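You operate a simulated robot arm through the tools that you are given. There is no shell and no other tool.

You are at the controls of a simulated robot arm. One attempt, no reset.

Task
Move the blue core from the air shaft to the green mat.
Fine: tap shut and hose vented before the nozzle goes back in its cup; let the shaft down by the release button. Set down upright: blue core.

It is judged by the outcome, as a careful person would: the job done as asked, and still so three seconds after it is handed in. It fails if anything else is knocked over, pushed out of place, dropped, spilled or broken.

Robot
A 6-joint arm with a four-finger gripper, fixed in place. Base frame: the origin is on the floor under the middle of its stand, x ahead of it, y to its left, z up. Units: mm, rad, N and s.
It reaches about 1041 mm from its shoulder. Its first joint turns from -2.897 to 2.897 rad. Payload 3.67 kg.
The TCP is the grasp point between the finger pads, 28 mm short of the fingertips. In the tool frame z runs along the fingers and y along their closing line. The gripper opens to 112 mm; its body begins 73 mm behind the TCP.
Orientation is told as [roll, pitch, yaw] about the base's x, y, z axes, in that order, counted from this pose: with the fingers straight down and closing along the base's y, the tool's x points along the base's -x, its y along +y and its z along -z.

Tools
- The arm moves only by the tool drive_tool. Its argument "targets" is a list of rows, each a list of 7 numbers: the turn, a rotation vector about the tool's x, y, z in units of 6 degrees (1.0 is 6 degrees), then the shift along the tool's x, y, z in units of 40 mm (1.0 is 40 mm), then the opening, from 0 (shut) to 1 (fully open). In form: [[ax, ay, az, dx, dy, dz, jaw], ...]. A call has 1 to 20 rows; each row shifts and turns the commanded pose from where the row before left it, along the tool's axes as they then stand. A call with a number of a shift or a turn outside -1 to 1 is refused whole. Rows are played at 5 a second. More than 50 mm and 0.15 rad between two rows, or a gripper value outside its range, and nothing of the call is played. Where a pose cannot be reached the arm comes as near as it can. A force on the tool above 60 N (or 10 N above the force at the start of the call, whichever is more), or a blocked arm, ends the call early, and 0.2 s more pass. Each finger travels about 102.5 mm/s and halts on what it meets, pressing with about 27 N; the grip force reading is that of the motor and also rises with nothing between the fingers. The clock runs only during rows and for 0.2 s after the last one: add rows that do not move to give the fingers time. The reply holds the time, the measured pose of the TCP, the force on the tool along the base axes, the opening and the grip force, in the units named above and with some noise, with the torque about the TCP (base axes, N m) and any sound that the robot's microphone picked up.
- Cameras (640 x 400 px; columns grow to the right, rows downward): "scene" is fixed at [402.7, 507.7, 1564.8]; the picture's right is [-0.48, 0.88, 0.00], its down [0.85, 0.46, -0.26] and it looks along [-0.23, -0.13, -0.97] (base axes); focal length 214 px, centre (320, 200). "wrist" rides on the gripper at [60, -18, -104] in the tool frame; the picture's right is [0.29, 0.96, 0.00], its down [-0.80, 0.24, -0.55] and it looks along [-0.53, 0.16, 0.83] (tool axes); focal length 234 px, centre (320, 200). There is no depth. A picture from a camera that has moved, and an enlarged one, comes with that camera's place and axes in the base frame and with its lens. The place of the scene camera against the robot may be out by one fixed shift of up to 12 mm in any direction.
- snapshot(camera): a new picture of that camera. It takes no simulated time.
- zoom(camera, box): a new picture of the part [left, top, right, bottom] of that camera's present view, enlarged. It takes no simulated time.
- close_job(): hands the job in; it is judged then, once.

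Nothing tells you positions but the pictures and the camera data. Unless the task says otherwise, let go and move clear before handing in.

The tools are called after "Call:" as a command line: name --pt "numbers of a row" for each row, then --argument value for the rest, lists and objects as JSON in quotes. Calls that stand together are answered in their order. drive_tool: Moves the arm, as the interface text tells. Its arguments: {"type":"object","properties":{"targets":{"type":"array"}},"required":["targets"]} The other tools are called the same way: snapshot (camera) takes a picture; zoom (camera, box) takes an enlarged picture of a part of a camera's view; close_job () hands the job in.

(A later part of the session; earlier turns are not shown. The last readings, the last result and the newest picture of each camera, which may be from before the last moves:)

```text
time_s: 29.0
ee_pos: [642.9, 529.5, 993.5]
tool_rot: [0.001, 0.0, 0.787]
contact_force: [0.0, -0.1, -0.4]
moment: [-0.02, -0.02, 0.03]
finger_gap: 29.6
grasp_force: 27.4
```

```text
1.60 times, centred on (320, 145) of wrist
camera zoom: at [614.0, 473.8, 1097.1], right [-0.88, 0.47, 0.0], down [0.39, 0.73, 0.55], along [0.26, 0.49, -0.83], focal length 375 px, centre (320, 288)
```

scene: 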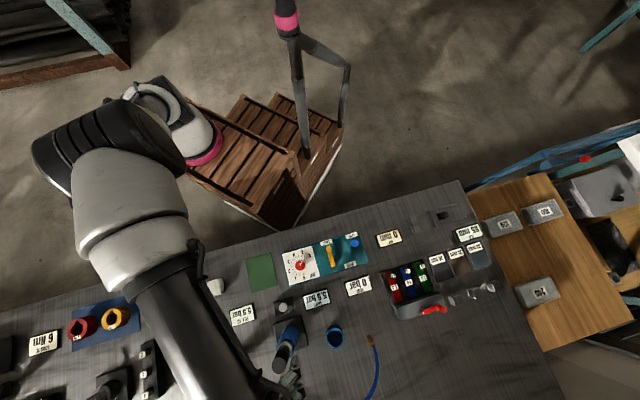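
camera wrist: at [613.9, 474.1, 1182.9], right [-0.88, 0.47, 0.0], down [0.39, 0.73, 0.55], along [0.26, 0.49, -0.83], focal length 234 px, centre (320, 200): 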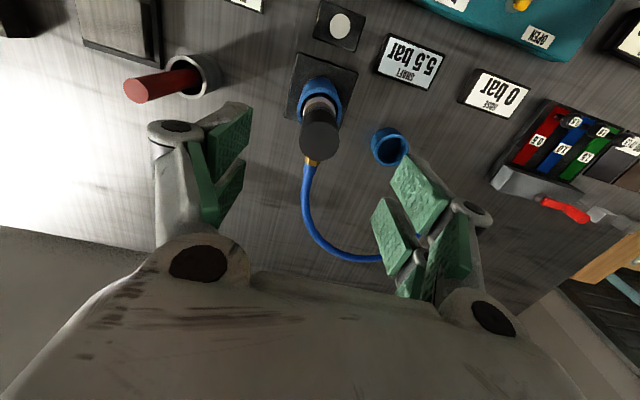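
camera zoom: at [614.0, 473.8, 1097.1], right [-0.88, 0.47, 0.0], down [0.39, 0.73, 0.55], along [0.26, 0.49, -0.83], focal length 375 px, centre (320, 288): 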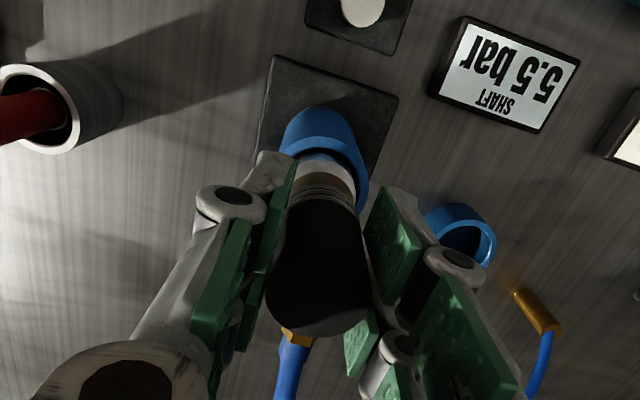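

It's gripped at 29.6 mm. I'll pull straight up, gently at first.

Call:
drive_tool --pt "0 0 0 0 0 -0.1 0.1" --pt "0 0 0 0 0 -0.1 0.1" --pt "0 0 0 0 0 -0.1 0.1" --pt "0 0 0 0 0 0 0.1"

Call:
zoom --camera "wrist" --box '[200, 20, 440, 270]'

Call:
zoom --camera "scene" --box '[230, 300, 390, 400]'

```text
time_s: 30.0
ee_pos: [641.1, 529.5, 1004.9]
tool_rot: [0.0, -0.001, 0.787]
contact_force: [-0.6, 0.3, -2.4]
moment: [0.02, 0.01, 0.01]
finger_gap: 29.6
grasp_force: 27.1
```

```text
1.60 times, centred on (320, 145) of wrist
camera zoom: at [613.5, 474.3, 1109.6], right [-0.88, 0.47, 0.0], down [0.39, 0.73, 0.55], along [0.26, 0.49, -0.83], focal length 375 px, centre (320, 288)
```

zoom: 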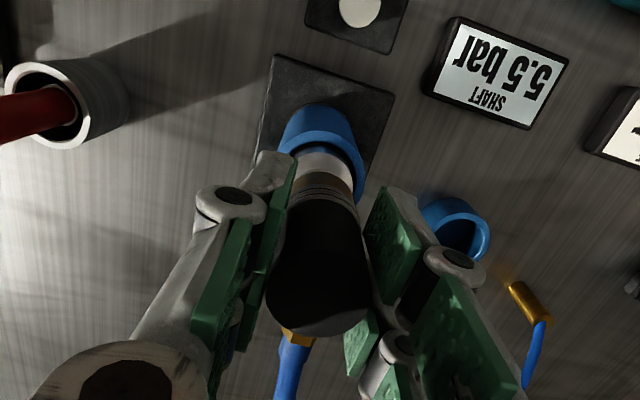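

```text
4.00 times, centred on (310, 350) of scene
camera zoom: at [402.7, 507.7, 1564.8], right [-0.48, 0.88, 0.0], down [0.85, 0.46, -0.26], along [-0.23, -0.13, -0.97], focal length 858 px, centre (360, -400)
```

zoom: 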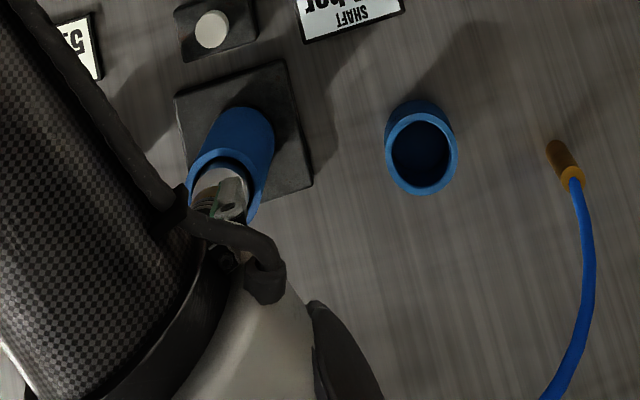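

It came off easily (about 2 N), and the core stayed put. I'll lift it clear and check.

Call:
drive_tool --pt "0 0 0 0 0 -0.3 0.1" --pt "0 0 0 0 0 -0.5 0.1" --pt "0 0 0 0 0 -0.5 0.1" --pt "0 0 0 0 0 -0.5 0.1" --pt "0 0 0 0 0 0 0.1"

Call:
snapshot --camera "wrist"

Call:
zoom --camera "scene" --box '[230, 270, 400, 400]'

```text
time_s: 31.2
ee_pos: [640.8, 529.9, 1077.3]
tool_rot: [0.002, 0.002, 0.787]
contact_force: [0.7, 0.0, -2.3]
moment: [0.0, 0.01, -0.03]
finger_gap: 29.9
grasp_force: 27.2
```

```text
taken
camera wrist: at [612.7, 474.4, 1182.1], right [-0.88, 0.47, 0.0], down [0.39, 0.73, 0.55], along [0.26, 0.49, -0.83], focal length 234 px, centre (320, 200)
```

wrist: 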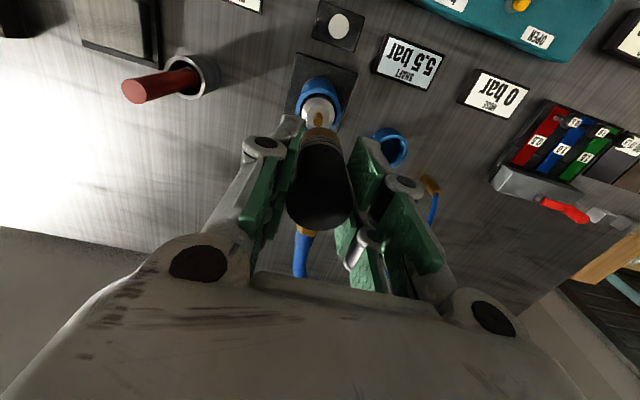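

```text
3.08 times, centred on (315, 335) of scene
camera zoom: at [402.7, 507.7, 1564.8], right [-0.48, 0.88, 0.0], down [0.85, 0.46, -0.26], along [-0.23, -0.13, -0.97], focal length 660 px, centre (335, -215)
```

zoom: 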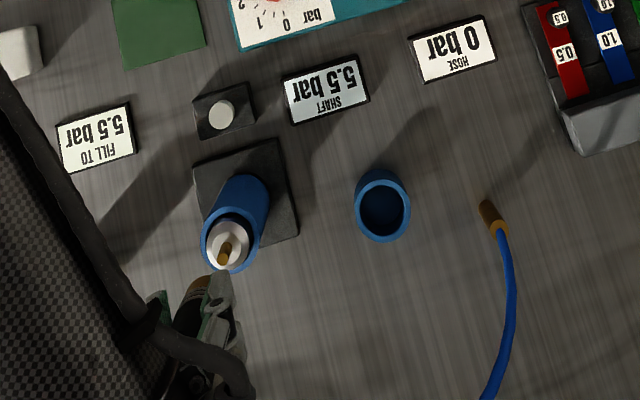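

Call:
zoom --camera "wrist" --box '[250, 60, 430, 240]'

Call:
zoom --camera "scene" --box '[300, 300, 400, 370]'

```text
2.22 times, centred on (340, 150) of wrist
camera zoom: at [612.7, 474.4, 1182.1], right [-0.88, 0.47, 0.0], down [0.39, 0.73, 0.55], along [0.26, 0.49, -0.83], focal length 520 px, centre (276, 311)
```

zoom: 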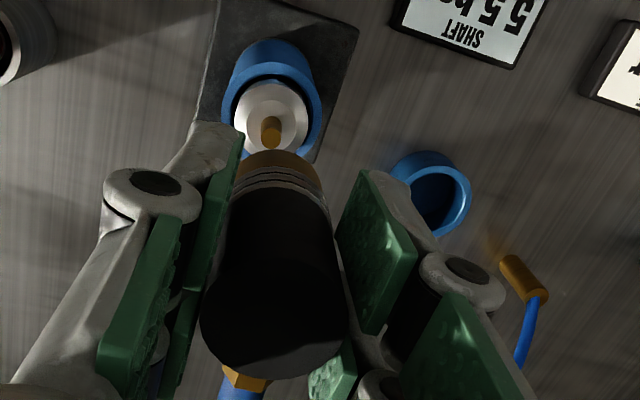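

```text
5.71 times, centred on (350, 335) of scene
camera zoom: at [402.7, 507.7, 1564.8], right [-0.48, 0.88, 0.0], down [0.85, 0.46, -0.26], along [-0.23, -0.13, -0.97], focal length 1226 px, centre (149, -571)
```

zoom: 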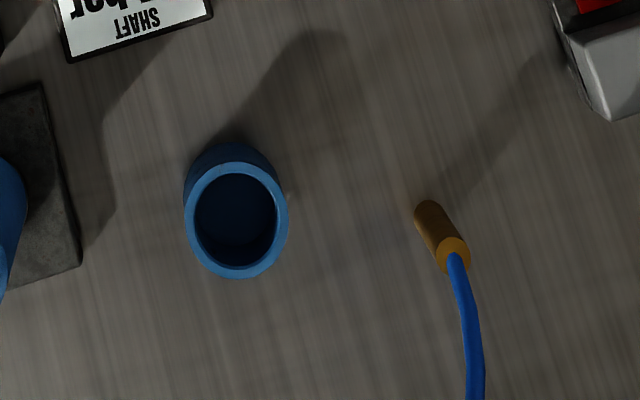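

The nozzle is clear of the shaft's brass valve stem; its lower end is about 66 mm below the TCP. I'll shift forward level with the cup for a cleaner view of the cup before going to it.

Call:
drive_tool --pt "0 0 0 -0.5 0 0 0.1" --pt "0 0 0 -0.48 0 0 0.1" --pt "0 0 0 0 0 0 0.1"

Call:
zoom --camera "wrist" --box '[250, 40, 470, 220]'

Call:
snapshot --camera "scene"

```text
time_s: 32.0
ee_pos: [669.2, 558.0, 1077.8]
tool_rot: [0.002, 0.0, 0.787]
contact_force: [-0.2, -0.1, -1.5]
moment: [0.01, 0.01, 0.0]
finger_gap: 29.7
grasp_force: 27.2
```

```text
2.22 times, centred on (360, 130) of wrist
camera zoom: at [640.9, 502.3, 1182.3], right [-0.88, 0.47, 0.0], down [0.39, 0.73, 0.55], along [0.26, 0.49, -0.83], focal length 520 px, centre (231, 356)
```

zoom: 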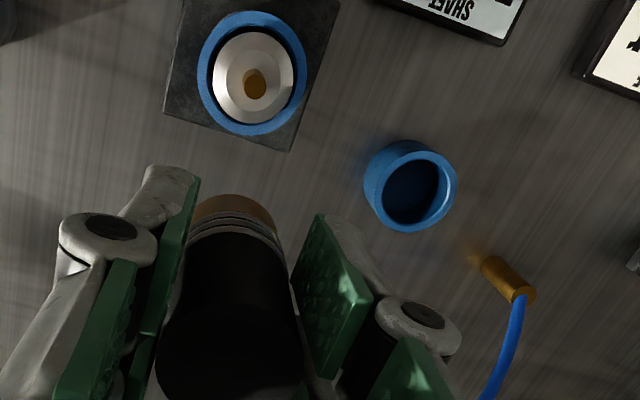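

```text
taken
```

scene: 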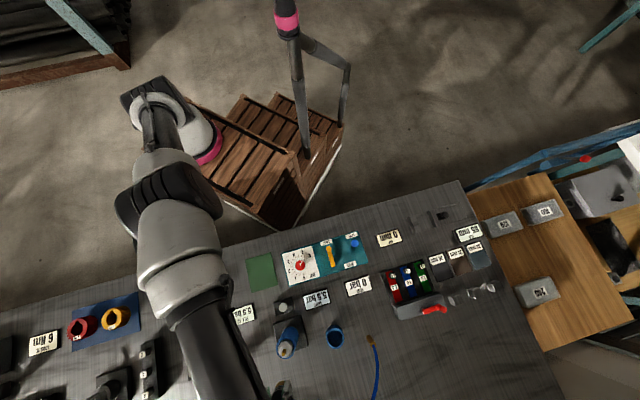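

The cup comes out at f≈868, l≈47, which is exactly 127 mm to the left. The camera also places the shaft within 1 mm of where I gripped the nozzle, so I trust it. I'll move across and partly down, then check before entering the cup.

Call:
drive_tool --pt "0 0 0 0 0.797 0 0.1" --pt "0 0 0 0 0.797 0 0.1" --pt "0 0 0 0 0.797 0 0.1" --pt "0 0 0 0 0.797 0 0.1" --pt "0 0 0 0 0 0.7 0.1" --pt "0 0 0 0 0 0.7 0.1" --pt "0 0 0 0 0 0.7 0.1" --pt "0 0 0 0 0 0.7 0.1" --pt "0 0 0 0 0 0.5 0.1" --pt "0 0 0 0 0 0 0.1" --pt "0 0 0 0 0 0 0.1"

Call:
zoom --camera "wrist" --box '[200, 40, 440, 260]'

Call:
zoom --camera "scene" --box '[270, 300, 400, 400]'

```text
time_s: 34.4
ee_pos: [587.5, 642.4, 944.0]
tool_rot: [0.001, 0.002, 0.789]
contact_force: [0.9, 0.4, -1.3]
moment: [0.01, -0.03, 0.05]
finger_gap: 30.0
grasp_force: 27.4
out of reach, approached as far as the arm can: row 2, 3, 4, 5, 6, 7, 8, 9
```

```text
1.82 times, centred on (320, 150) of wrist
camera zoom: at [559.8, 587.1, 1048.2], right [-0.88, 0.47, 0.0], down [0.39, 0.73, 0.55], along [0.26, 0.49, -0.83], focal length 426 px, centre (320, 291)
```

zoom: 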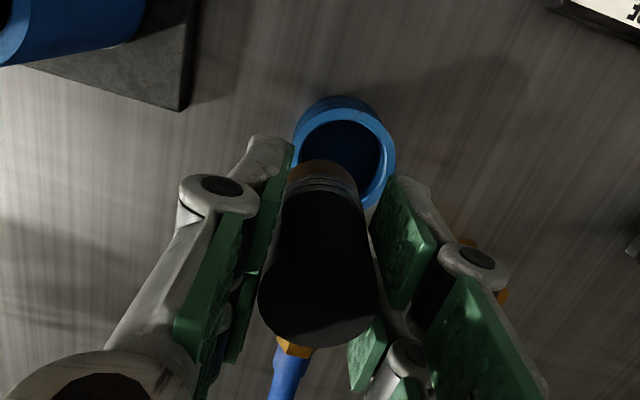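

```text
4.00 times, centred on (335, 350) of scene
camera zoom: at [402.7, 507.7, 1564.8], right [-0.48, 0.88, 0.0], down [0.85, 0.46, -0.26], along [-0.23, -0.13, -0.97], focal length 858 px, centre (260, -400)
```

zoom: 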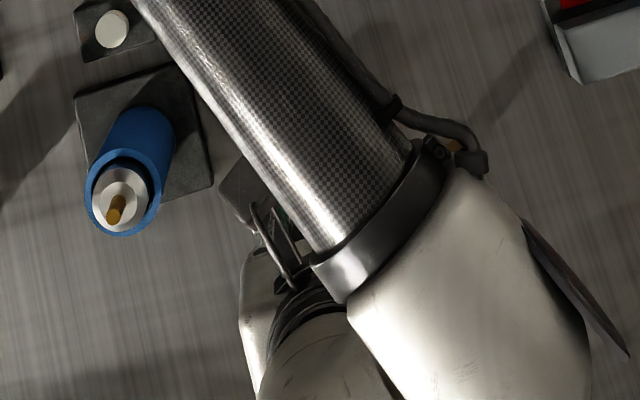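

The cup is at l≈48 but the arm stopped about 10 mm short, because the higher pose was out of reach. It can reach further at this height, so I'll correct sideways and check again.

Call:
drive_tool --pt "0 0 0 0.045 0.13 0 0.1" --pt "0 0 0 0 0.13 0 0.1" --pt "0 0 0 0 0 0 0.1"

Call:
zoom --camera "wrist" --box '[200, 40, 440, 260]'

```text
time_s: 35.2
ee_pos: [580.6, 648.6, 945.1]
tool_rot: [0.002, -0.001, 0.787]
contact_force: [-0.1, -0.2, -2.0]
moment: [-0.03, 0.01, 0.0]
finger_gap: 30.1
grasp_force: 26.4
```

```text
1.82 times, centred on (320, 150) of wrist
camera zoom: at [551.5, 593.0, 1048.1], right [-0.88, 0.47, 0.0], down [0.39, 0.73, 0.55], along [0.26, 0.49, -0.83], focal length 426 px, centre (320, 291)
```

zoom: 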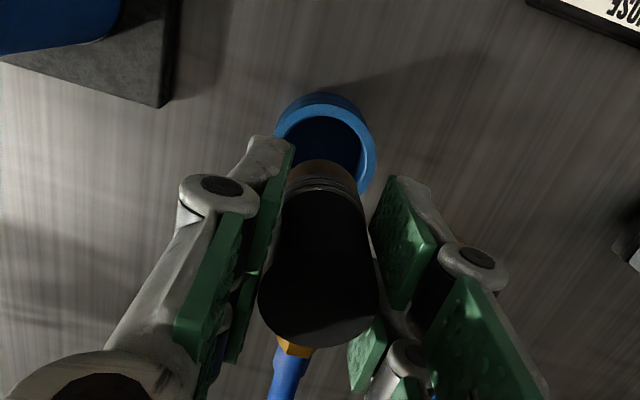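

The nozzle and cup are aligned to within 1–2 mm. I'll trim that out and lower most of the way in, checking the force.

Call:
drive_tool --pt "0 0 0 0.03 0.03 0 0.1" --pt "0 0 0 0 0 0.5 0.1" --pt "0 0 0 0 0 0.4 0.1" --pt "0 0 0 0 0 0.25 0.1" --pt "0 0 0 0 0 0.2 0.1" --pt "0 0 0 0 0 0.2 0.1" --pt "0 0 0 0 0 0 0.1"

Call:
zoom --camera "wrist" --box '[200, 40, 440, 260]'

```text
time_s: 36.8
ee_pos: [581.5, 654.5, 882.6]
tool_rot: [0.0, 0.001, 0.787]
contact_force: [0.1, 0.4, -1.7]
moment: [-0.01, 0.03, 0.01]
finger_gap: 29.9
grasp_force: 26.7
out of reach, approached as far as the arm can: row 3, 6
```

```text
1.82 times, centred on (320, 150) of wrist
camera zoom: at [552.6, 598.9, 986.6], right [-0.88, 0.47, 0.0], down [0.39, 0.73, 0.55], along [0.26, 0.49, -0.83], focal length 426 px, centre (320, 291)
```

zoom: 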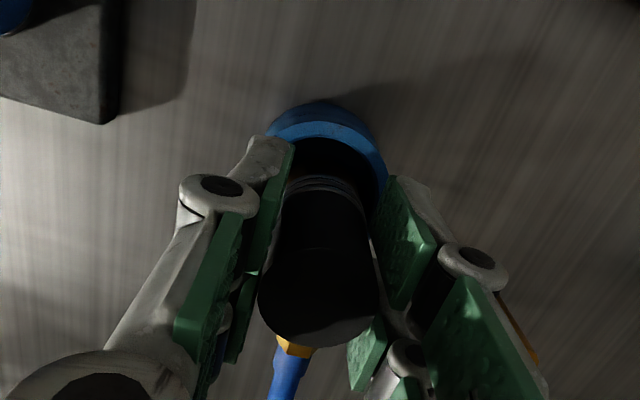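

The nozzle tip is inside the rim, but the arm drifted about 5 mm outward near its reach limit. I'll shift back to centre before lowering further.

Call:
drive_tool --pt "0 0 0 0.07 -0.03 0 0.1" --pt "0 0 0 0.07 -0.03 0 0.1" --pt "0 0 0 0 0 0 0.1"

Call:
zoom --camera "wrist" --box '[240, 60, 400, 220]'

```text
time_s: 37.6
ee_pos: [579.6, 648.8, 882.7]
tool_rot: [0.0, 0.001, 0.787]
contact_force: [0.4, -0.3, -1.1]
moment: [0.0, 0.02, -0.03]
finger_gap: 29.8
grasp_force: 26.7
out of reach, approached as far as the arm can: row 1
```

```text
2.50 times, centred on (320, 140) of wrist
camera zoom: at [550.4, 593.1, 986.3], right [-0.88, 0.47, 0.0], down [0.39, 0.73, 0.56], along [0.26, 0.49, -0.83], focal length 585 px, centre (320, 350)
```

zoom: 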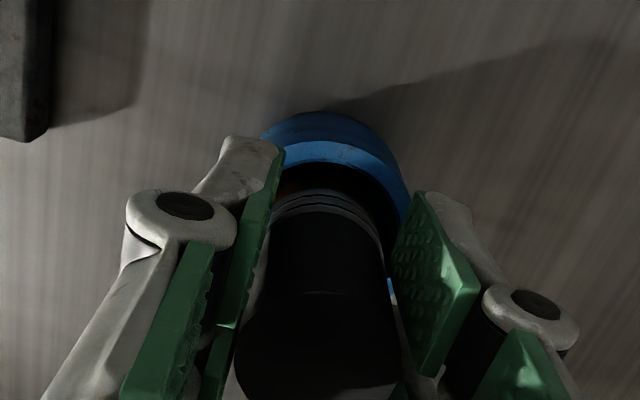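

It's centred again at (868.7, 47.6). I'll lower the last part in small steps.

Call:
drive_tool --pt "0 0 0 0 0 0.1 0.1" --pt "0 0 0 0 0 0.1 0.1" --pt "0 0 0 0 0 0 0.1"

```text
time_s: 38.4
ee_pos: [578.7, 647.8, 874.9]
tool_rot: [0.002, -0.001, 0.787]
contact_force: [-0.4, 0.1, -2.1]
moment: [0.02, 0.01, 0.0]
finger_gap: 29.9
grasp_force: 26.3
```

Still hanging free at z≈875. I'll go down in 2 mm steps until the nozzle seats.

Call:
drive_tool --pt "0 0 0 0 0 0.05 0.1" --pt "0 0 0 0 0 0.05 0.1" --pt "0 0 0 0 0 0 0.1"

Call:
zoom --camera "wrist" --box '[240, 60, 400, 220]'

```text
time_s: 39.2
ee_pos: [578.1, 648.5, 869.7]
tool_rot: [0.001, 0.001, 0.787]
contact_force: [-0.1, -0.5, -1.9]
moment: [0.02, -0.01, -0.04]
finger_gap: 29.7
grasp_force: 27.1
```

```text
2.50 times, centred on (320, 140) of wrist
camera zoom: at [550.0, 593.2, 974.1], right [-0.88, 0.47, 0.0], down [0.39, 0.73, 0.55], along [0.26, 0.49, -0.83], focal length 585 px, centre (320, 350)
```

zoom: 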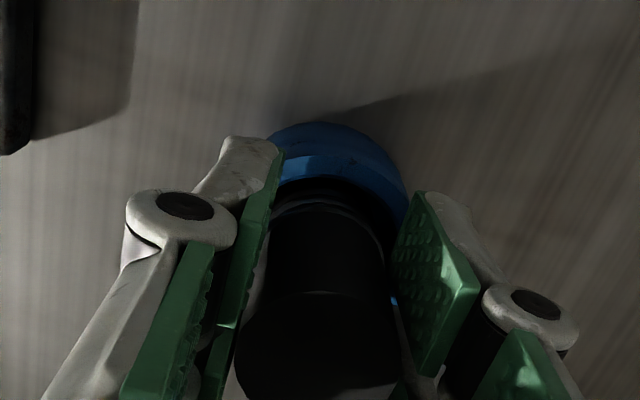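

Call:
drive_tool --pt "0 0 0 0 0 0.04 0.1" --pt "0 0 0 0 0 0.04 0.1" --pt "0 0 0 0 0 0 0.1"

```text
time_s: 40.0
ee_pos: [578.3, 646.5, 869.9]
tool_rot: [0.002, -0.005, 0.787]
contact_force: [-4.8, -6.8, 27.0]
moment: [-0.37, 0.23, 0.02]
finger_gap: 30.0
grasp_force: 27.3
```

It's seated on the cup floor (27 N at z≈870). I'll ease the pressure off, then open modestly.

Call:
drive_tool --pt "0 0 0 0 0 -0.05 0.1" --pt "0 0 0 0 0 0 0.1" --pt "0 0 0 0 0 0 0.1"

```text
time_s: 40.8
ee_pos: [578.4, 648.9, 870.2]
tool_rot: [0.001, -0.001, 0.786]
contact_force: [1.9, 2.9, 16.6]
moment: [0.35, -0.25, 0.0]
finger_gap: 29.7
grasp_force: 26.7
```

Call:
drive_tool --pt "0 0 0 0 0 -0.03 0.1" --pt "0 0 0 0 0 0 0.1"

Call:
zoom --camera "wrist" --box '[240, 60, 400, 220]'

```text
time_s: 41.4
ee_pos: [577.4, 648.8, 868.9]
tool_rot: [0.001, -0.001, 0.787]
contact_force: [4.1, 5.6, 5.9]
moment: [0.41, -0.29, 0.0]
finger_gap: 29.8
grasp_force: 27.0
```

```text
2.50 times, centred on (320, 140) of wrist
camera zoom: at [550.1, 593.3, 973.9], right [-0.88, 0.47, 0.0], down [0.39, 0.73, 0.55], along [0.26, 0.49, -0.83], focal length 585 px, centre (320, 350)
```

zoom: 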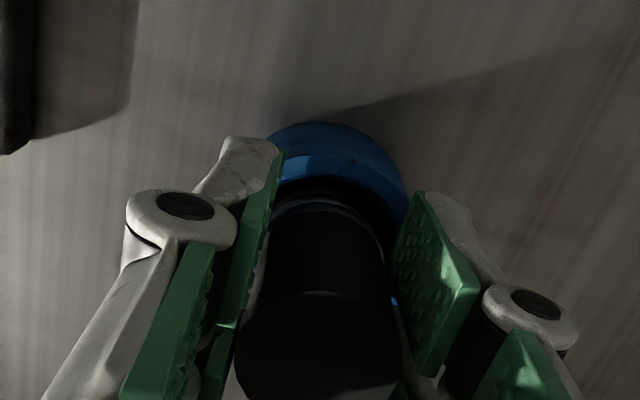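

The nozzle is seated with only slight residual friction. Opening the fingers to about 55 mm now.

Call:
drive_tool --pt "0 0 0 0 0 0 0.3" --pt "0 0 0 0 0 0 0.4" --pt "0 0 0 0 0 0 0.5" --pt "0 0 0 0 0 0 0.5"

Call:
zoom --camera "wrist" --box '[200, 40, 440, 260]'

```text
time_s: 42.4
ee_pos: [578.7, 648.9, 871.1]
tool_rot: [0.002, 0.0, 0.786]
contact_force: [0.0, 0.1, -0.2]
moment: [-0.02, -0.01, -0.02]
finger_gap: 56.0
grasp_force: 0.0
```

```text
1.82 times, centred on (320, 150) of wrist
camera zoom: at [550.0, 593.3, 974.4], right [-0.88, 0.47, 0.0], down [0.39, 0.73, 0.55], along [0.26, 0.49, -0.83], focal length 426 px, centre (320, 291)
```

zoom: 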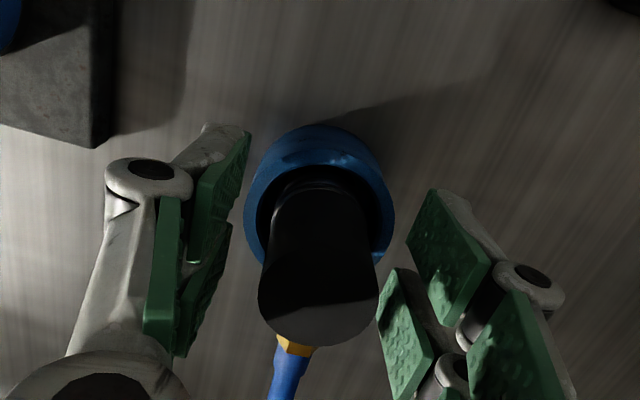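

The nozzle stands upright in its cup, free of the fingers. I'll rise straight up and check that it stays there.

Call:
drive_tool --pt "0 0 0 0 0 -0.4 0.55" --pt "0 0 0 0 0 -0.4 0.55" --pt "0 0 0 0 0 -0.5 0.55" --pt "0 0 0 0 0 -0.5 0.55" --pt "0 0 0 0 0 0 0.55"

Call:
snapshot --camera "wrist"

Call:
zoom --camera "scene" --box '[230, 270, 400, 400]'

```text
time_s: 43.6
ee_pos: [578.6, 647.9, 943.0]
tool_rot: [-0.001, -0.001, 0.788]
contact_force: [0.3, -0.4, -0.2]
moment: [0.03, 0.03, -0.01]
finger_gap: 61.5
grasp_force: 0.1
```

```text
taken
camera wrist: at [550.1, 592.9, 1046.3], right [-0.88, 0.47, 0.0], down [0.39, 0.73, 0.55], along [0.26, 0.49, -0.83], focal length 234 px, centre (320, 200)
```

wrist: 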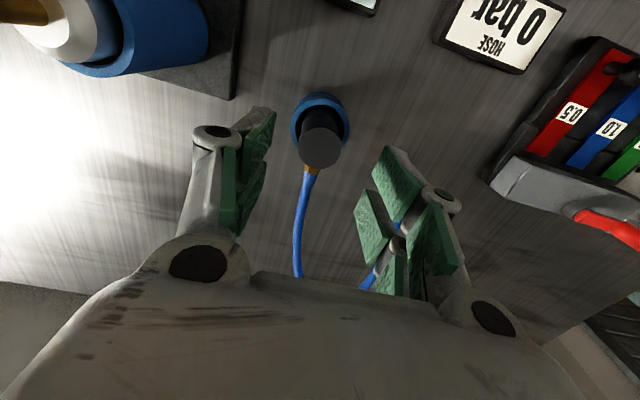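

```text
3.08 times, centred on (315, 335) of scene
camera zoom: at [402.7, 507.7, 1564.8], right [-0.48, 0.88, 0.0], down [0.85, 0.46, -0.26], along [-0.23, -0.13, -0.97], focal length 660 px, centre (335, -215)
```

zoom: 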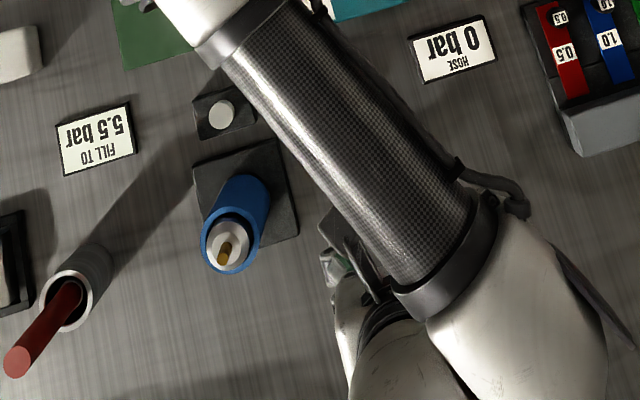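

The nozzle sits in its cup. Next I'll rise, travel over to the white release button (f≈747, l≈-82) with the fingers closed, and look from above.

Call:
drive_tool --pt "0 0 0 0.3 0 -0.7 0.55" --pt "0 0 0 0.5 0 -0.7 0.55" --pt "0 0 0 0.6 0 -0.7 0.3" --pt "0 0 0 0.5 -0.81 0 0.1" --pt "0 0 0 0.5 -0.81 0 0" --pt "0 0 0 0.5 -0.81 0 0" --pt "0 0 0 0.55 -0.81 0 0" --pt "0 0 0 0 0 0 0"

Call:
snapshot --camera "wrist"

Call:
snapshot --camera "scene"

```text
time_s: 45.4
ee_pos: [574.3, 458.3, 1026.8]
tool_rot: [0.002, -0.001, 0.788]
contact_force: [0.0, -0.2, 0.7]
moment: [0.01, 0.04, -0.02]
finger_gap: 0.2
grasp_force: 26.7
```

```text
taken
camera wrist: at [545.7, 403.0, 1130.0], right [-0.88, 0.47, 0.0], down [0.39, 0.73, 0.55], along [0.26, 0.49, -0.83], focal length 234 px, centre (320, 200)
```

wrist: 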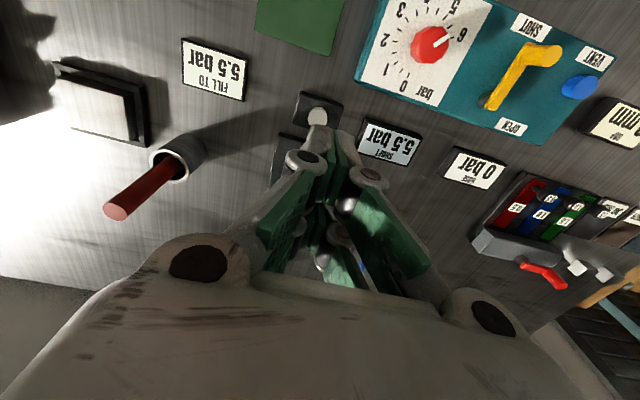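

```text
taken
```

scene: 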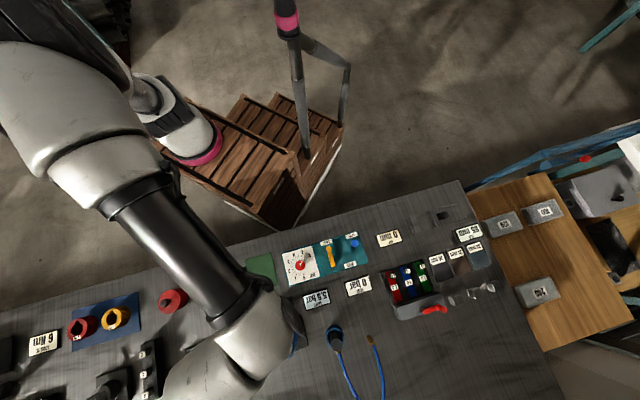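

The far finger pair is right above the release button at f≈746. I'll come down part way and check clearance to the shaft.

Call:
drive_tool --pt "0 0 0 0 0 0.8 0" --pt "0 0 0 0 0 0.8 0" --pt "0 0 0 0 0 0.8 0" --pt "0 0 0 0 0 0.8 0" --pt "0 0 0 0 0 0 0"

Call:
snapshot --camera "wrist"

Call:
zoom --camera "scene" --box '[200, 260, 360, 400]'

```text
time_s: 46.6
ee_pos: [573.5, 458.8, 897.4]
tool_rot: [0.001, 0.0, 0.789]
contact_force: [-0.6, -0.7, 0.5]
moment: [-0.01, 0.01, -0.02]
finger_gap: 0.0
grasp_force: 27.1
```

```text
taken
camera wrist: at [544.6, 403.5, 1001.6], right [-0.88, 0.47, 0.0], down [0.39, 0.73, 0.55], along [0.26, 0.49, -0.83], focal length 234 px, centre (320, 200)
```

wrist: 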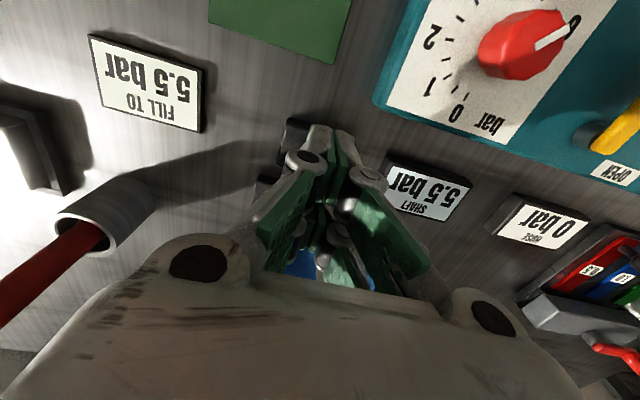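

```text
2.86 times, centred on (280, 330) of scene
camera zoom: at [402.7, 507.7, 1564.8], right [-0.48, 0.88, 0.0], down [0.85, 0.46, -0.26], along [-0.23, -0.13, -0.97], focal length 613 px, centre (434, -171)
```

zoom: 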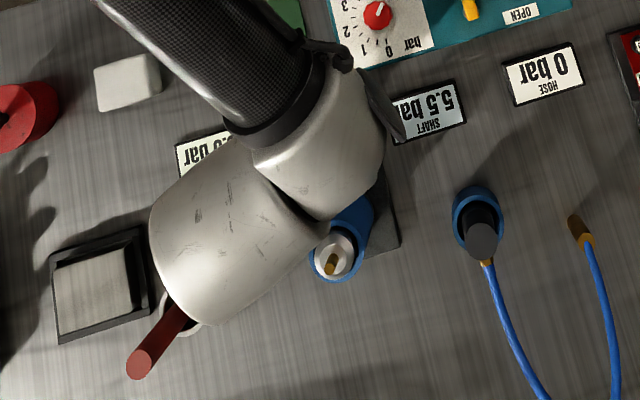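

There's room: the wrist housing is well above and short of the shaft. I'll continue down onto the release button in small steps and hold.

Call:
drive_tool --pt "0 0 0 0 0 0.4 0" --pt "0 0 0 0 0 0.35 0" --pt "0 0 0 0 0 0.05 0" --pt "0 0 0 0 0 0.05 0" --pt "0 0 0 0 0 0.05 0" --pt "0 0 0 0 0 0.05 0" --pt "0 0 0 0 0 0 0"

Call:
zoom --camera "wrist" --box '[200, 60, 480, 260]'

```text
time_s: 48.2
ee_pos: [572.8, 459.9, 861.5]
tool_rot: [0.004, 0.0, 0.787]
contact_force: [-0.1, 0.7, 0.5]
moment: [-0.01, 0.02, 0.02]
finger_gap: 5.9
grasp_force: 35.9
```

```text
2.00 times, centred on (340, 160) of wrist
camera zoom: at [544.4, 404.0, 964.4], right [-0.88, 0.47, 0.0], down [0.39, 0.73, 0.55], along [0.26, 0.49, -0.83], focal length 468 px, centre (280, 280)
```

zoom: 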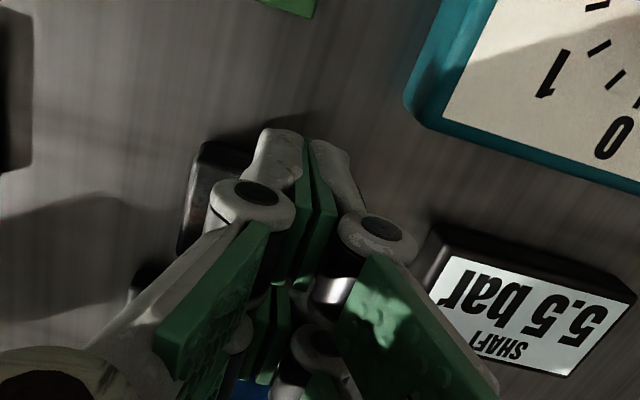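

The fingers have just touched (the gap reading changed), but there's no click yet. I'll keep pressing in small steps.

Call:
drive_tool --pt "0 0 0 0 0 0.05 0" --pt "0 0 0 0 0 0.05 0" --pt "0 0 0 0 0 0 0" --pt "0 0 0 0 0 0 0"

Call:
zoom --camera "wrist" --box '[200, 60, 480, 260]'

```text
time_s: 49.2
ee_pos: [572.4, 459.8, 857.1]
tool_rot: [0.002, 0.0, 0.788]
contact_force: [0.5, 0.4, 3.2]
moment: [0.01, -0.03, -0.02]
finger_gap: 6.1
grasp_force: 35.9
heard: click
```

```text
2.00 times, centred on (340, 160) of wrist
camera zoom: at [544.3, 404.0, 960.3], right [-0.88, 0.47, 0.0], down [0.39, 0.73, 0.55], along [0.26, 0.49, -0.83], focal length 468 px, centre (280, 280)
```

zoom: 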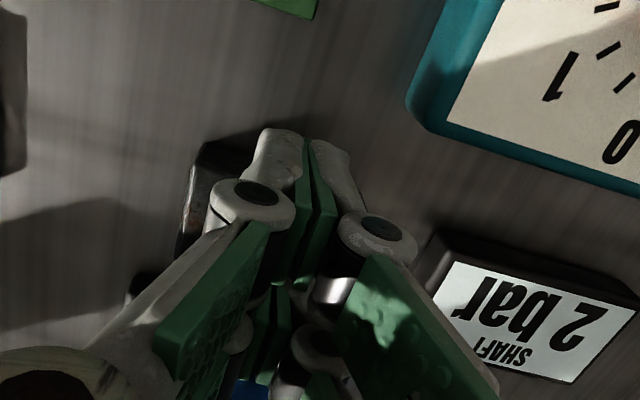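

The button clicked and the shaft is down to 2 bar. I'll hold it until it reads 0.

Call:
drive_tool --pt "0 0 0 0 0 0 0" --pt "0 0 0 0 0 0 0" --pt "0 0 0 0 0 0 0" --pt "0 0 0 0 0 0 0" --pt "0 0 0 0 0 0 0" --pt "0 0 0 0 0 0 0"

Call:
zoom --camera "wrist" --box '[200, 60, 480, 260]'

```text
time_s: 50.6
ee_pos: [571.8, 459.0, 856.8]
tool_rot: [0.003, 0.0, 0.786]
contact_force: [0.4, -0.4, 2.6]
moment: [0.01, -0.05, 0.01]
finger_gap: 5.9
grasp_force: 36.1
```

```text
2.00 times, centred on (340, 160) of wrist
camera zoom: at [544.3, 404.0, 960.3], right [-0.88, 0.47, 0.0], down [0.39, 0.73, 0.55], along [0.26, 0.49, -0.83], focal length 468 px, centre (280, 280)
```

zoom: 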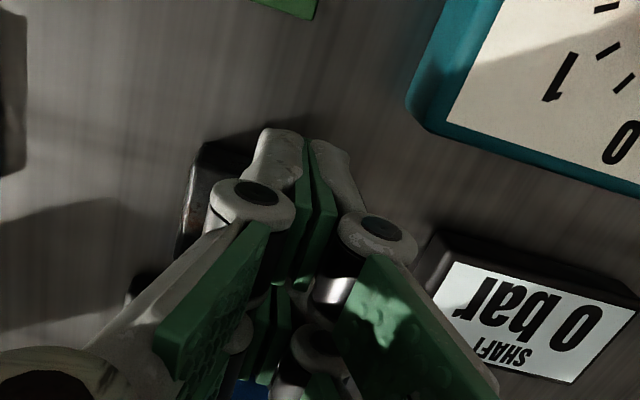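

Shaft now reads 0 bar. I'll lift off the button, open the jaw and look at the shaft and core.

Call:
drive_tool --pt "0 0 0 0 0 -0.5 0" --pt "0 0 0 0 0 -0.8 0" --pt "0 0 0 0 0 -0.8 0" --pt "0 0 0 0 0 -0.8 0" --pt "0 0 0 0 0 -0.8 0.4" --pt "0 0 0 0 0 -0.8 1" --pt "0 0 0 0 0 -0.5 1" --pt "0 0 0 0 0 0 1" --pt "0 0 0 0 0 0 1"

Call:
snapshot --camera "wrist"

Call:
snapshot --camera "scene"

```text
time_s: 52.6
ee_pos: [573.3, 460.2, 1057.2]
tool_rot: [0.001, 0.0, 0.788]
contact_force: [-0.6, -0.7, 0.2]
moment: [0.0, -0.01, -0.02]
finger_gap: 112.0
grasp_force: 0.1
```

```text
taken
camera wrist: at [544.1, 404.5, 1160.9], right [-0.88, 0.47, 0.0], down [0.39, 0.73, 0.55], along [0.26, 0.49, -0.83], focal length 234 px, centre (320, 200)
```

wrist: 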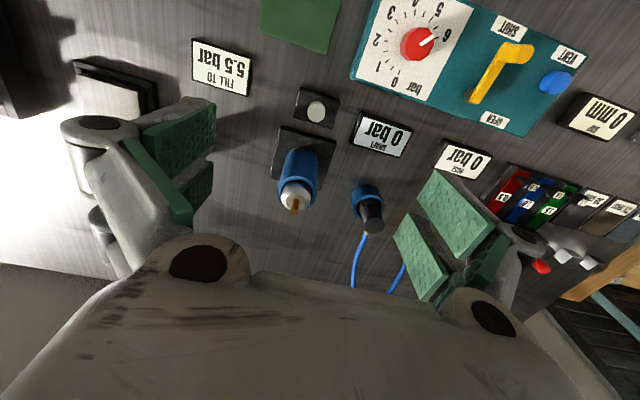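

```text
taken
```

scene: 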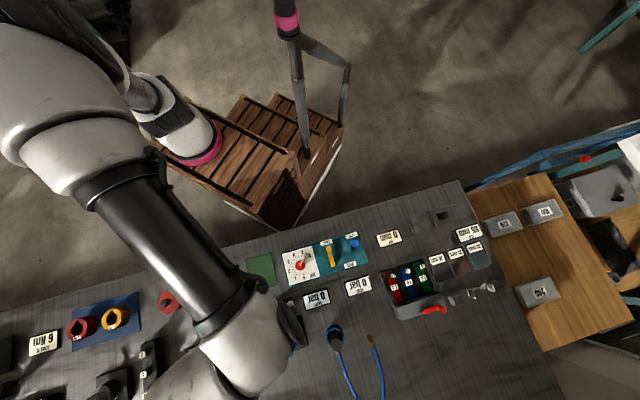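

Call:
zoom --camera "wrist" --box '[250, 110, 410, 260]'

Call:
zoom --camera "wrist" --box '[265, 120, 345, 225]'

```text
2.67 times, centred on (330, 185) of wrist
camera zoom: at [544.1, 404.5, 1160.9], right [-0.88, 0.47, 0.0], down [0.39, 0.73, 0.55], along [0.26, 0.49, -0.83], focal length 624 px, centre (293, 240)
```

zoom: 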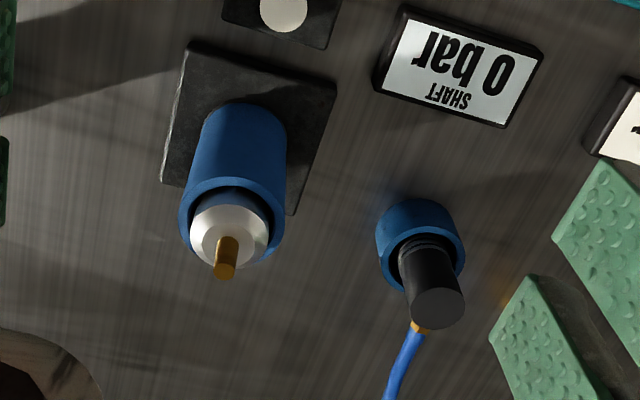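

```text
3.81 times, centred on (305, 172) of wrist
camera zoom: at [544.1, 404.5, 1160.9], right [-0.88, 0.47, 0.0], down [0.39, 0.73, 0.55], along [0.26, 0.49, -0.83], focal length 892 px, centre (377, 305)
```

zoom: 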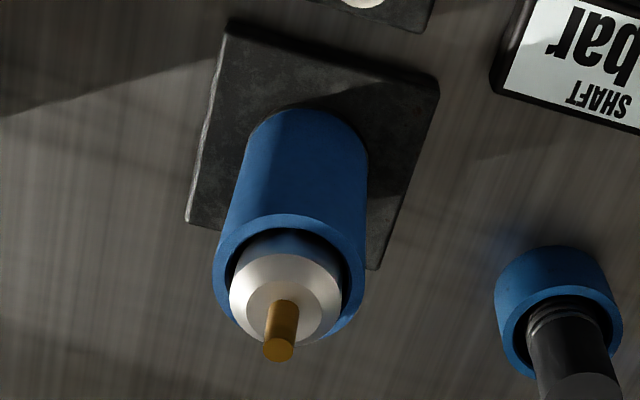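

The cup, nozzle and shaft all look fine. The core is about 50 mm across with its top near z≈911, and the bare valve stem tops out near z≈950. I'll move directly over the shaft axis with the jaw open.

Call:
drive_tool --pt "0 0 0 -0.813 -0.008 0 0.8" --pt "0 0 0 -0.813 -0.008 0 0.8" --pt "0 0 0 -0.813 -0.008 0 0.8" --pt "0 0 0 0 0 0 0.8"

Call:
zoom --camera "wrist" --box '[240, 50, 420, 220]'

```text
time_s: 53.6
ee_pos: [644.1, 526.4, 1056.5]
tool_rot: [0.004, -0.001, 0.787]
contact_force: [-0.3, -0.3, 0.0]
moment: [-0.02, -0.02, -0.01]
finger_gap: 89.4
grasp_force: 0.1
```

```text
2.35 times, centred on (330, 135) of wrist
camera zoom: at [614.3, 472.1, 1160.2], right [-0.88, 0.47, 0.0], down [0.39, 0.73, 0.55], along [0.26, 0.49, -0.83], focal length 551 px, centre (296, 353)
```

zoom: 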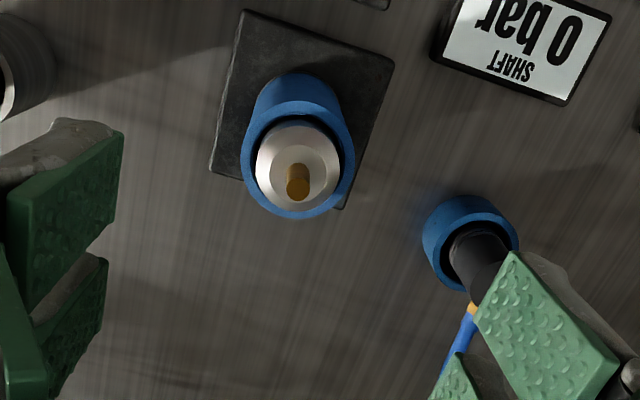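

Centred to within 2 mm; I'll trim that and lower the open jaw around the core.

Call:
drive_tool --pt "0 0 0 0 0.05 0.7 0.8" --pt "0 0 0 0 0 0.7 0.8" --pt "0 0 0 0 0 0.7 0.8" --pt "0 0 0 0 0 0.6 0.8" --pt "0 0 0 0 0 0.6 0.8" --pt "0 0 0 0 0 0.65 0.8" --pt "0 0 0 0 0 0 0.8"

Call:
snapshot --camera "wrist"

Call:
zoom --camera "scene" --box '[200, 260, 360, 400]'

```text
time_s: 55.2
ee_pos: [640.6, 529.0, 898.2]
tool_rot: [0.002, -0.002, 0.787]
contact_force: [-0.2, -0.6, -0.8]
moment: [-0.03, -0.03, -0.04]
finger_gap: 89.6
grasp_force: 0.0
```

```text
taken
camera wrist: at [612.5, 473.7, 1001.7], right [-0.88, 0.47, 0.0], down [0.39, 0.73, 0.55], along [0.26, 0.49, -0.83], focal length 234 px, centre (320, 200)
```

wrist: 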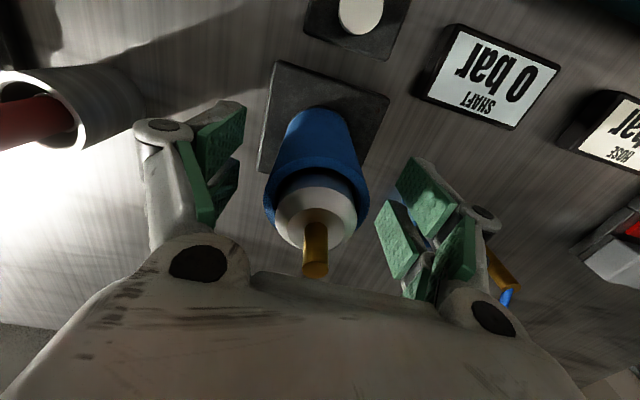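

```text
2.86 times, centred on (280, 330) of scene
camera zoom: at [402.7, 507.7, 1564.8], right [-0.48, 0.88, 0.0], down [0.85, 0.46, -0.26], along [-0.23, -0.13, -0.97], focal length 613 px, centre (434, -171)
```

zoom: 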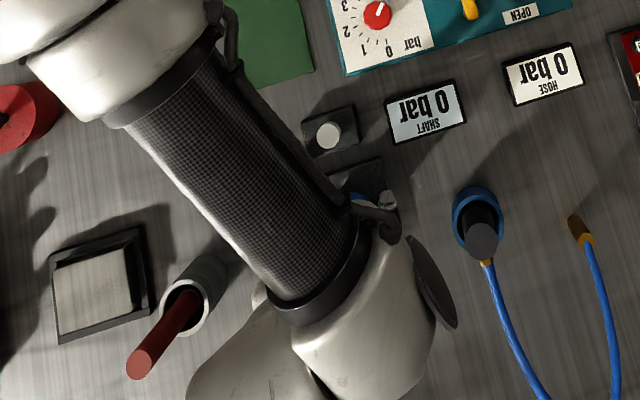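

The jaw surrounds the core with clearance above the stem. I'll nudge 1 mm to centre and close on the core.

Call:
drive_tool --pt "0 0 0 0 -0.03 0 0.7" --pt "0 0 0 0 0 0 0.55" --pt "0 0 0 0 0 0 0.45" --pt "0 0 0 0 0 0 0.35" --pt "0 0 0 0 0 0 0.3" --pt "0 0 0 0 0 0 0.3"

Call:
snapshot --camera "wrist"

```text
time_s: 56.6
ee_pos: [642.6, 528.8, 897.5]
tool_rot: [0.003, 0.0, 0.787]
contact_force: [-0.6, 0.3, 1.5]
moment: [-0.02, 0.01, 0.0]
finger_gap: 48.6
grasp_force: 26.9
```

```text
taken
camera wrist: at [613.5, 472.8, 1002.2], right [-0.88, 0.47, 0.0], down [0.39, 0.73, 0.55], along [0.26, 0.49, -0.83], focal length 234 px, centre (320, 200)
```

wrist: 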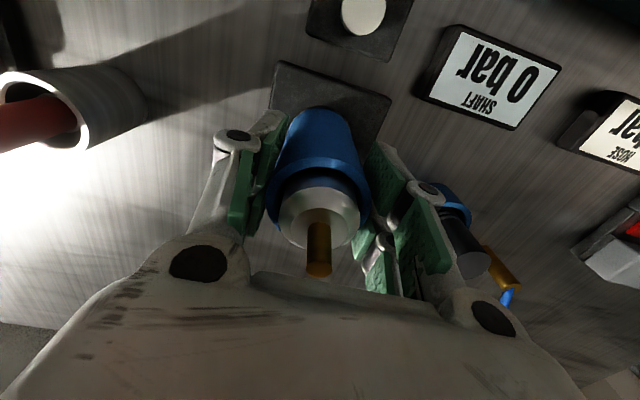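

The core is gripped at 48.6 mm. I'll lift gently and watch the force to be sure the shaft has let go.

Call:
drive_tool --pt "0 0 0 0 0 -0.1 0.3" --pt "0 0 0 0 0 -0.15 0.3" --pt "0 0 0 0 0 -0.2 0.3" --pt "0 0 0 0 0 0 0.3"

Call:
zoom --camera "wrist" --box '[240, 50, 420, 290]'

```text
time_s: 57.6
ee_pos: [641.3, 528.6, 917.3]
tool_rot: [0.001, 0.002, 0.787]
contact_force: [0.5, -0.1, -0.3]
moment: [0.03, 0.0, -0.03]
finger_gap: 48.7
grasp_force: 27.0
```

```text
1.67 times, centred on (330, 170) of wrist
camera zoom: at [613.3, 472.9, 1020.4], right [-0.88, 0.47, 0.0], down [0.39, 0.73, 0.55], along [0.26, 0.49, -0.83], focal length 390 px, centre (303, 250)
```

zoom: 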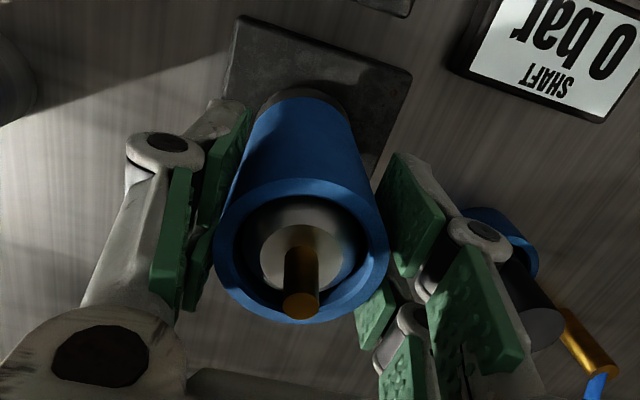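

The core is sliding freely off the shaft. I'll continue straight up until it clears the stem.

Call:
drive_tool --pt "0 0 0 0 0 -0.35 0.3" --pt "0 0 0 0 0 -0.4 0.3" --pt "0 0 0 0 0 -0.4 0.3" --pt "0 0 0 0 0 -0.4 0.3" --pt "0 0 0 0 0 -0.4 0.3" --pt "0 0 0 0 0 -0.4 0.3" --pt "0 0 0 0 0 -0.4 0.3" --pt "0 0 0 0 0 -0.4 0.3" --pt "0 0 0 0 0 -0.4 0.3" --pt "0 0 0 0 0 -0.3 0.3" --pt "0 0 0 0 0 0 0.3"

Call:
snapshot --camera "wrist"

Call:
zoom --camera "scene" --box '[200, 240, 400, 400]'

```text
time_s: 60.0
ee_pos: [642.1, 529.1, 1071.1]
tool_rot: [0.001, 0.0, 0.788]
contact_force: [1.1, 0.0, -1.5]
moment: [-0.01, -0.02, -0.01]
finger_gap: 48.8
grasp_force: 26.8
```

```text
taken
camera wrist: at [613.4, 473.6, 1174.5], right [-0.88, 0.47, 0.0], down [0.39, 0.73, 0.55], along [0.26, 0.49, -0.83], focal length 234 px, centre (320, 200)
```

wrist: 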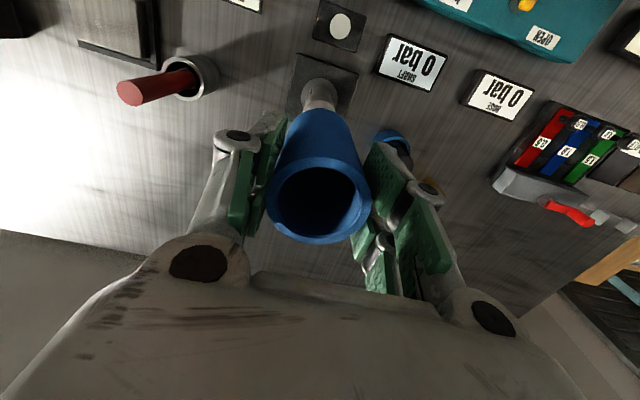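

```text
2.50 times, centred on (300, 320) of scene
camera zoom: at [402.7, 507.7, 1564.8], right [-0.48, 0.88, 0.0], down [0.85, 0.46, -0.26], along [-0.23, -0.13, -0.97], focal length 536 px, centre (370, -100)
```

zoom: 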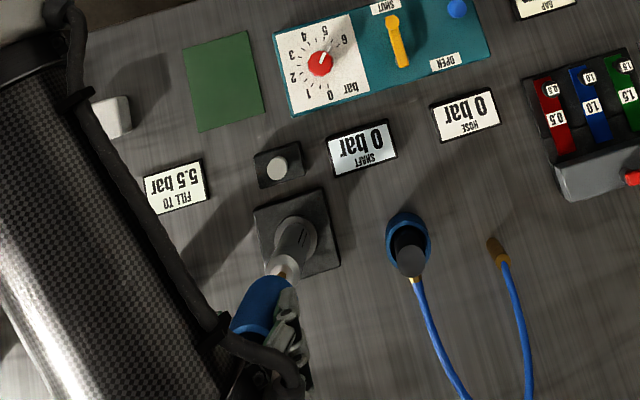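

Call:
zoom --camera "wrist" --box '[250, 50, 400, 250]'

Call:
zoom --camera "scene" --box '[255, 310, 335, 400]'

```text
2.00 times, centred on (325, 150) of wrist
camera zoom: at [613.4, 473.6, 1174.5], right [-0.88, 0.47, 0.0], down [0.39, 0.73, 0.55], along [0.26, 0.49, -0.83], focal length 468 px, centre (310, 300)
```

zoom: 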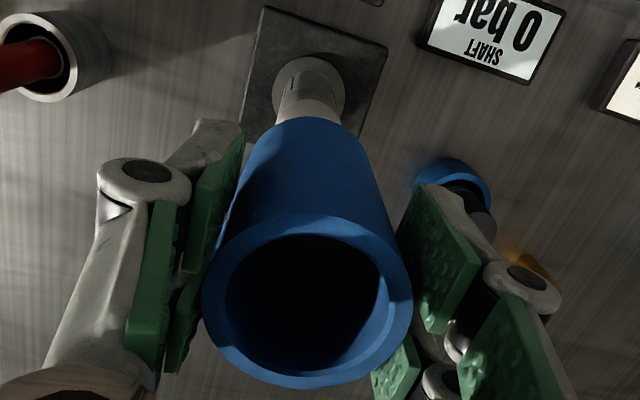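

```text
4.44 times, centred on (295, 355) of scene
camera zoom: at [402.7, 507.7, 1564.8], right [-0.48, 0.88, 0.0], down [0.85, 0.46, -0.26], along [-0.23, -0.13, -0.97], focal length 953 px, centre (431, -489)
```

zoom: 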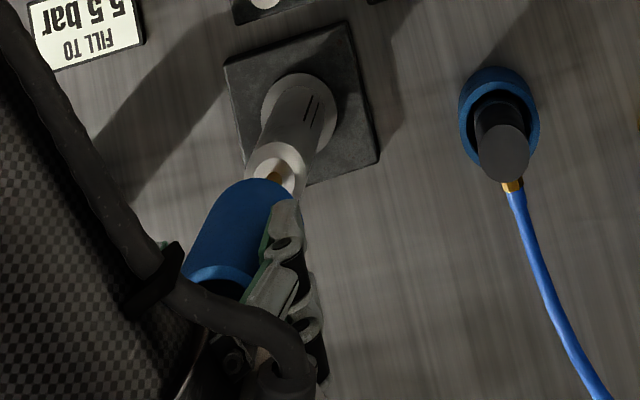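

The core is clear of the shaft, with its lower edge about 65–70 mm below the TCP. I'll carry it level over to the green mat and check from above.

Call:
drive_tool --pt "0 0 0 0.5 -0.12 0 0.3" --pt "0 0 0 0.75 -0.18 0 0.3" --pt "0 0 0 0.8 -0.19 0 0.3" --pt "0 0 0 0.8 -0.19 0 0.3" --pt "0 0 0 0.8 -0.19 0 0.3" --pt "0 0 0 0.8 -0.19 0 0.3" --pt "0 0 0 0.79 -0.19 0 0.3" --pt "0 0 0 0 0 0 0.3" --pt "0 0 0 0 0 0 0.3"

Call:
snapshot --camera "wrist"

Call:
zoom --camera "scene" --box '[180, 220, 380, 360]'

```text
time_s: 62.0
ee_pos: [527.8, 343.7, 1070.6]
tool_rot: [0.001, -0.002, 0.787]
contact_force: [0.0, -0.3, 0.0]
moment: [0.0, -0.01, -0.01]
finger_gap: 48.8
grasp_force: 27.0
```

```text
taken
camera wrist: at [500.4, 288.6, 1174.4], right [-0.88, 0.47, 0.0], down [0.39, 0.73, 0.55], along [0.26, 0.49, -0.83], focal length 234 px, centre (320, 200)
```

wrist: 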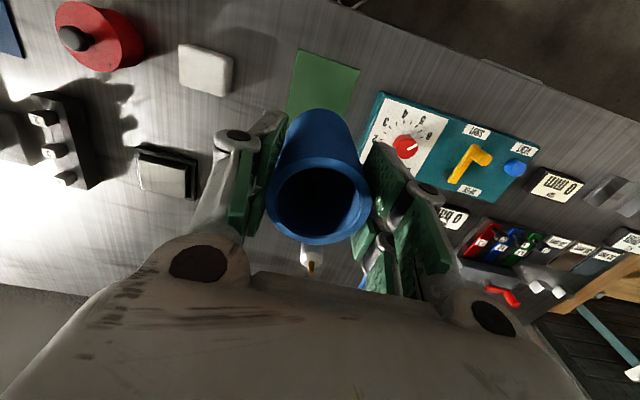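

```text
2.86 times, centred on (280, 290) of scene
camera zoom: at [402.7, 507.7, 1564.8], right [-0.48, 0.88, 0.0], down [0.85, 0.46, -0.26], along [-0.23, -0.13, -0.97], focal length 613 px, centre (434, -57)
```

zoom: 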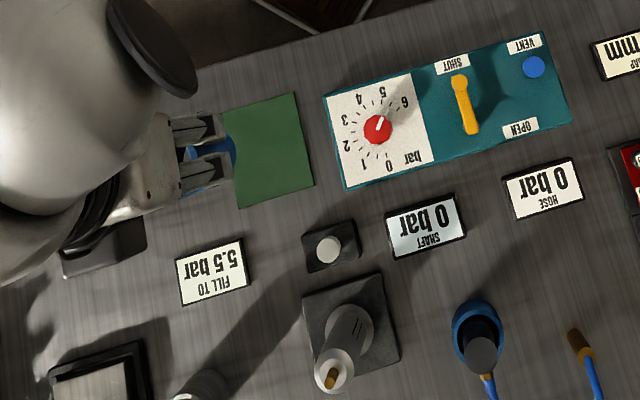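

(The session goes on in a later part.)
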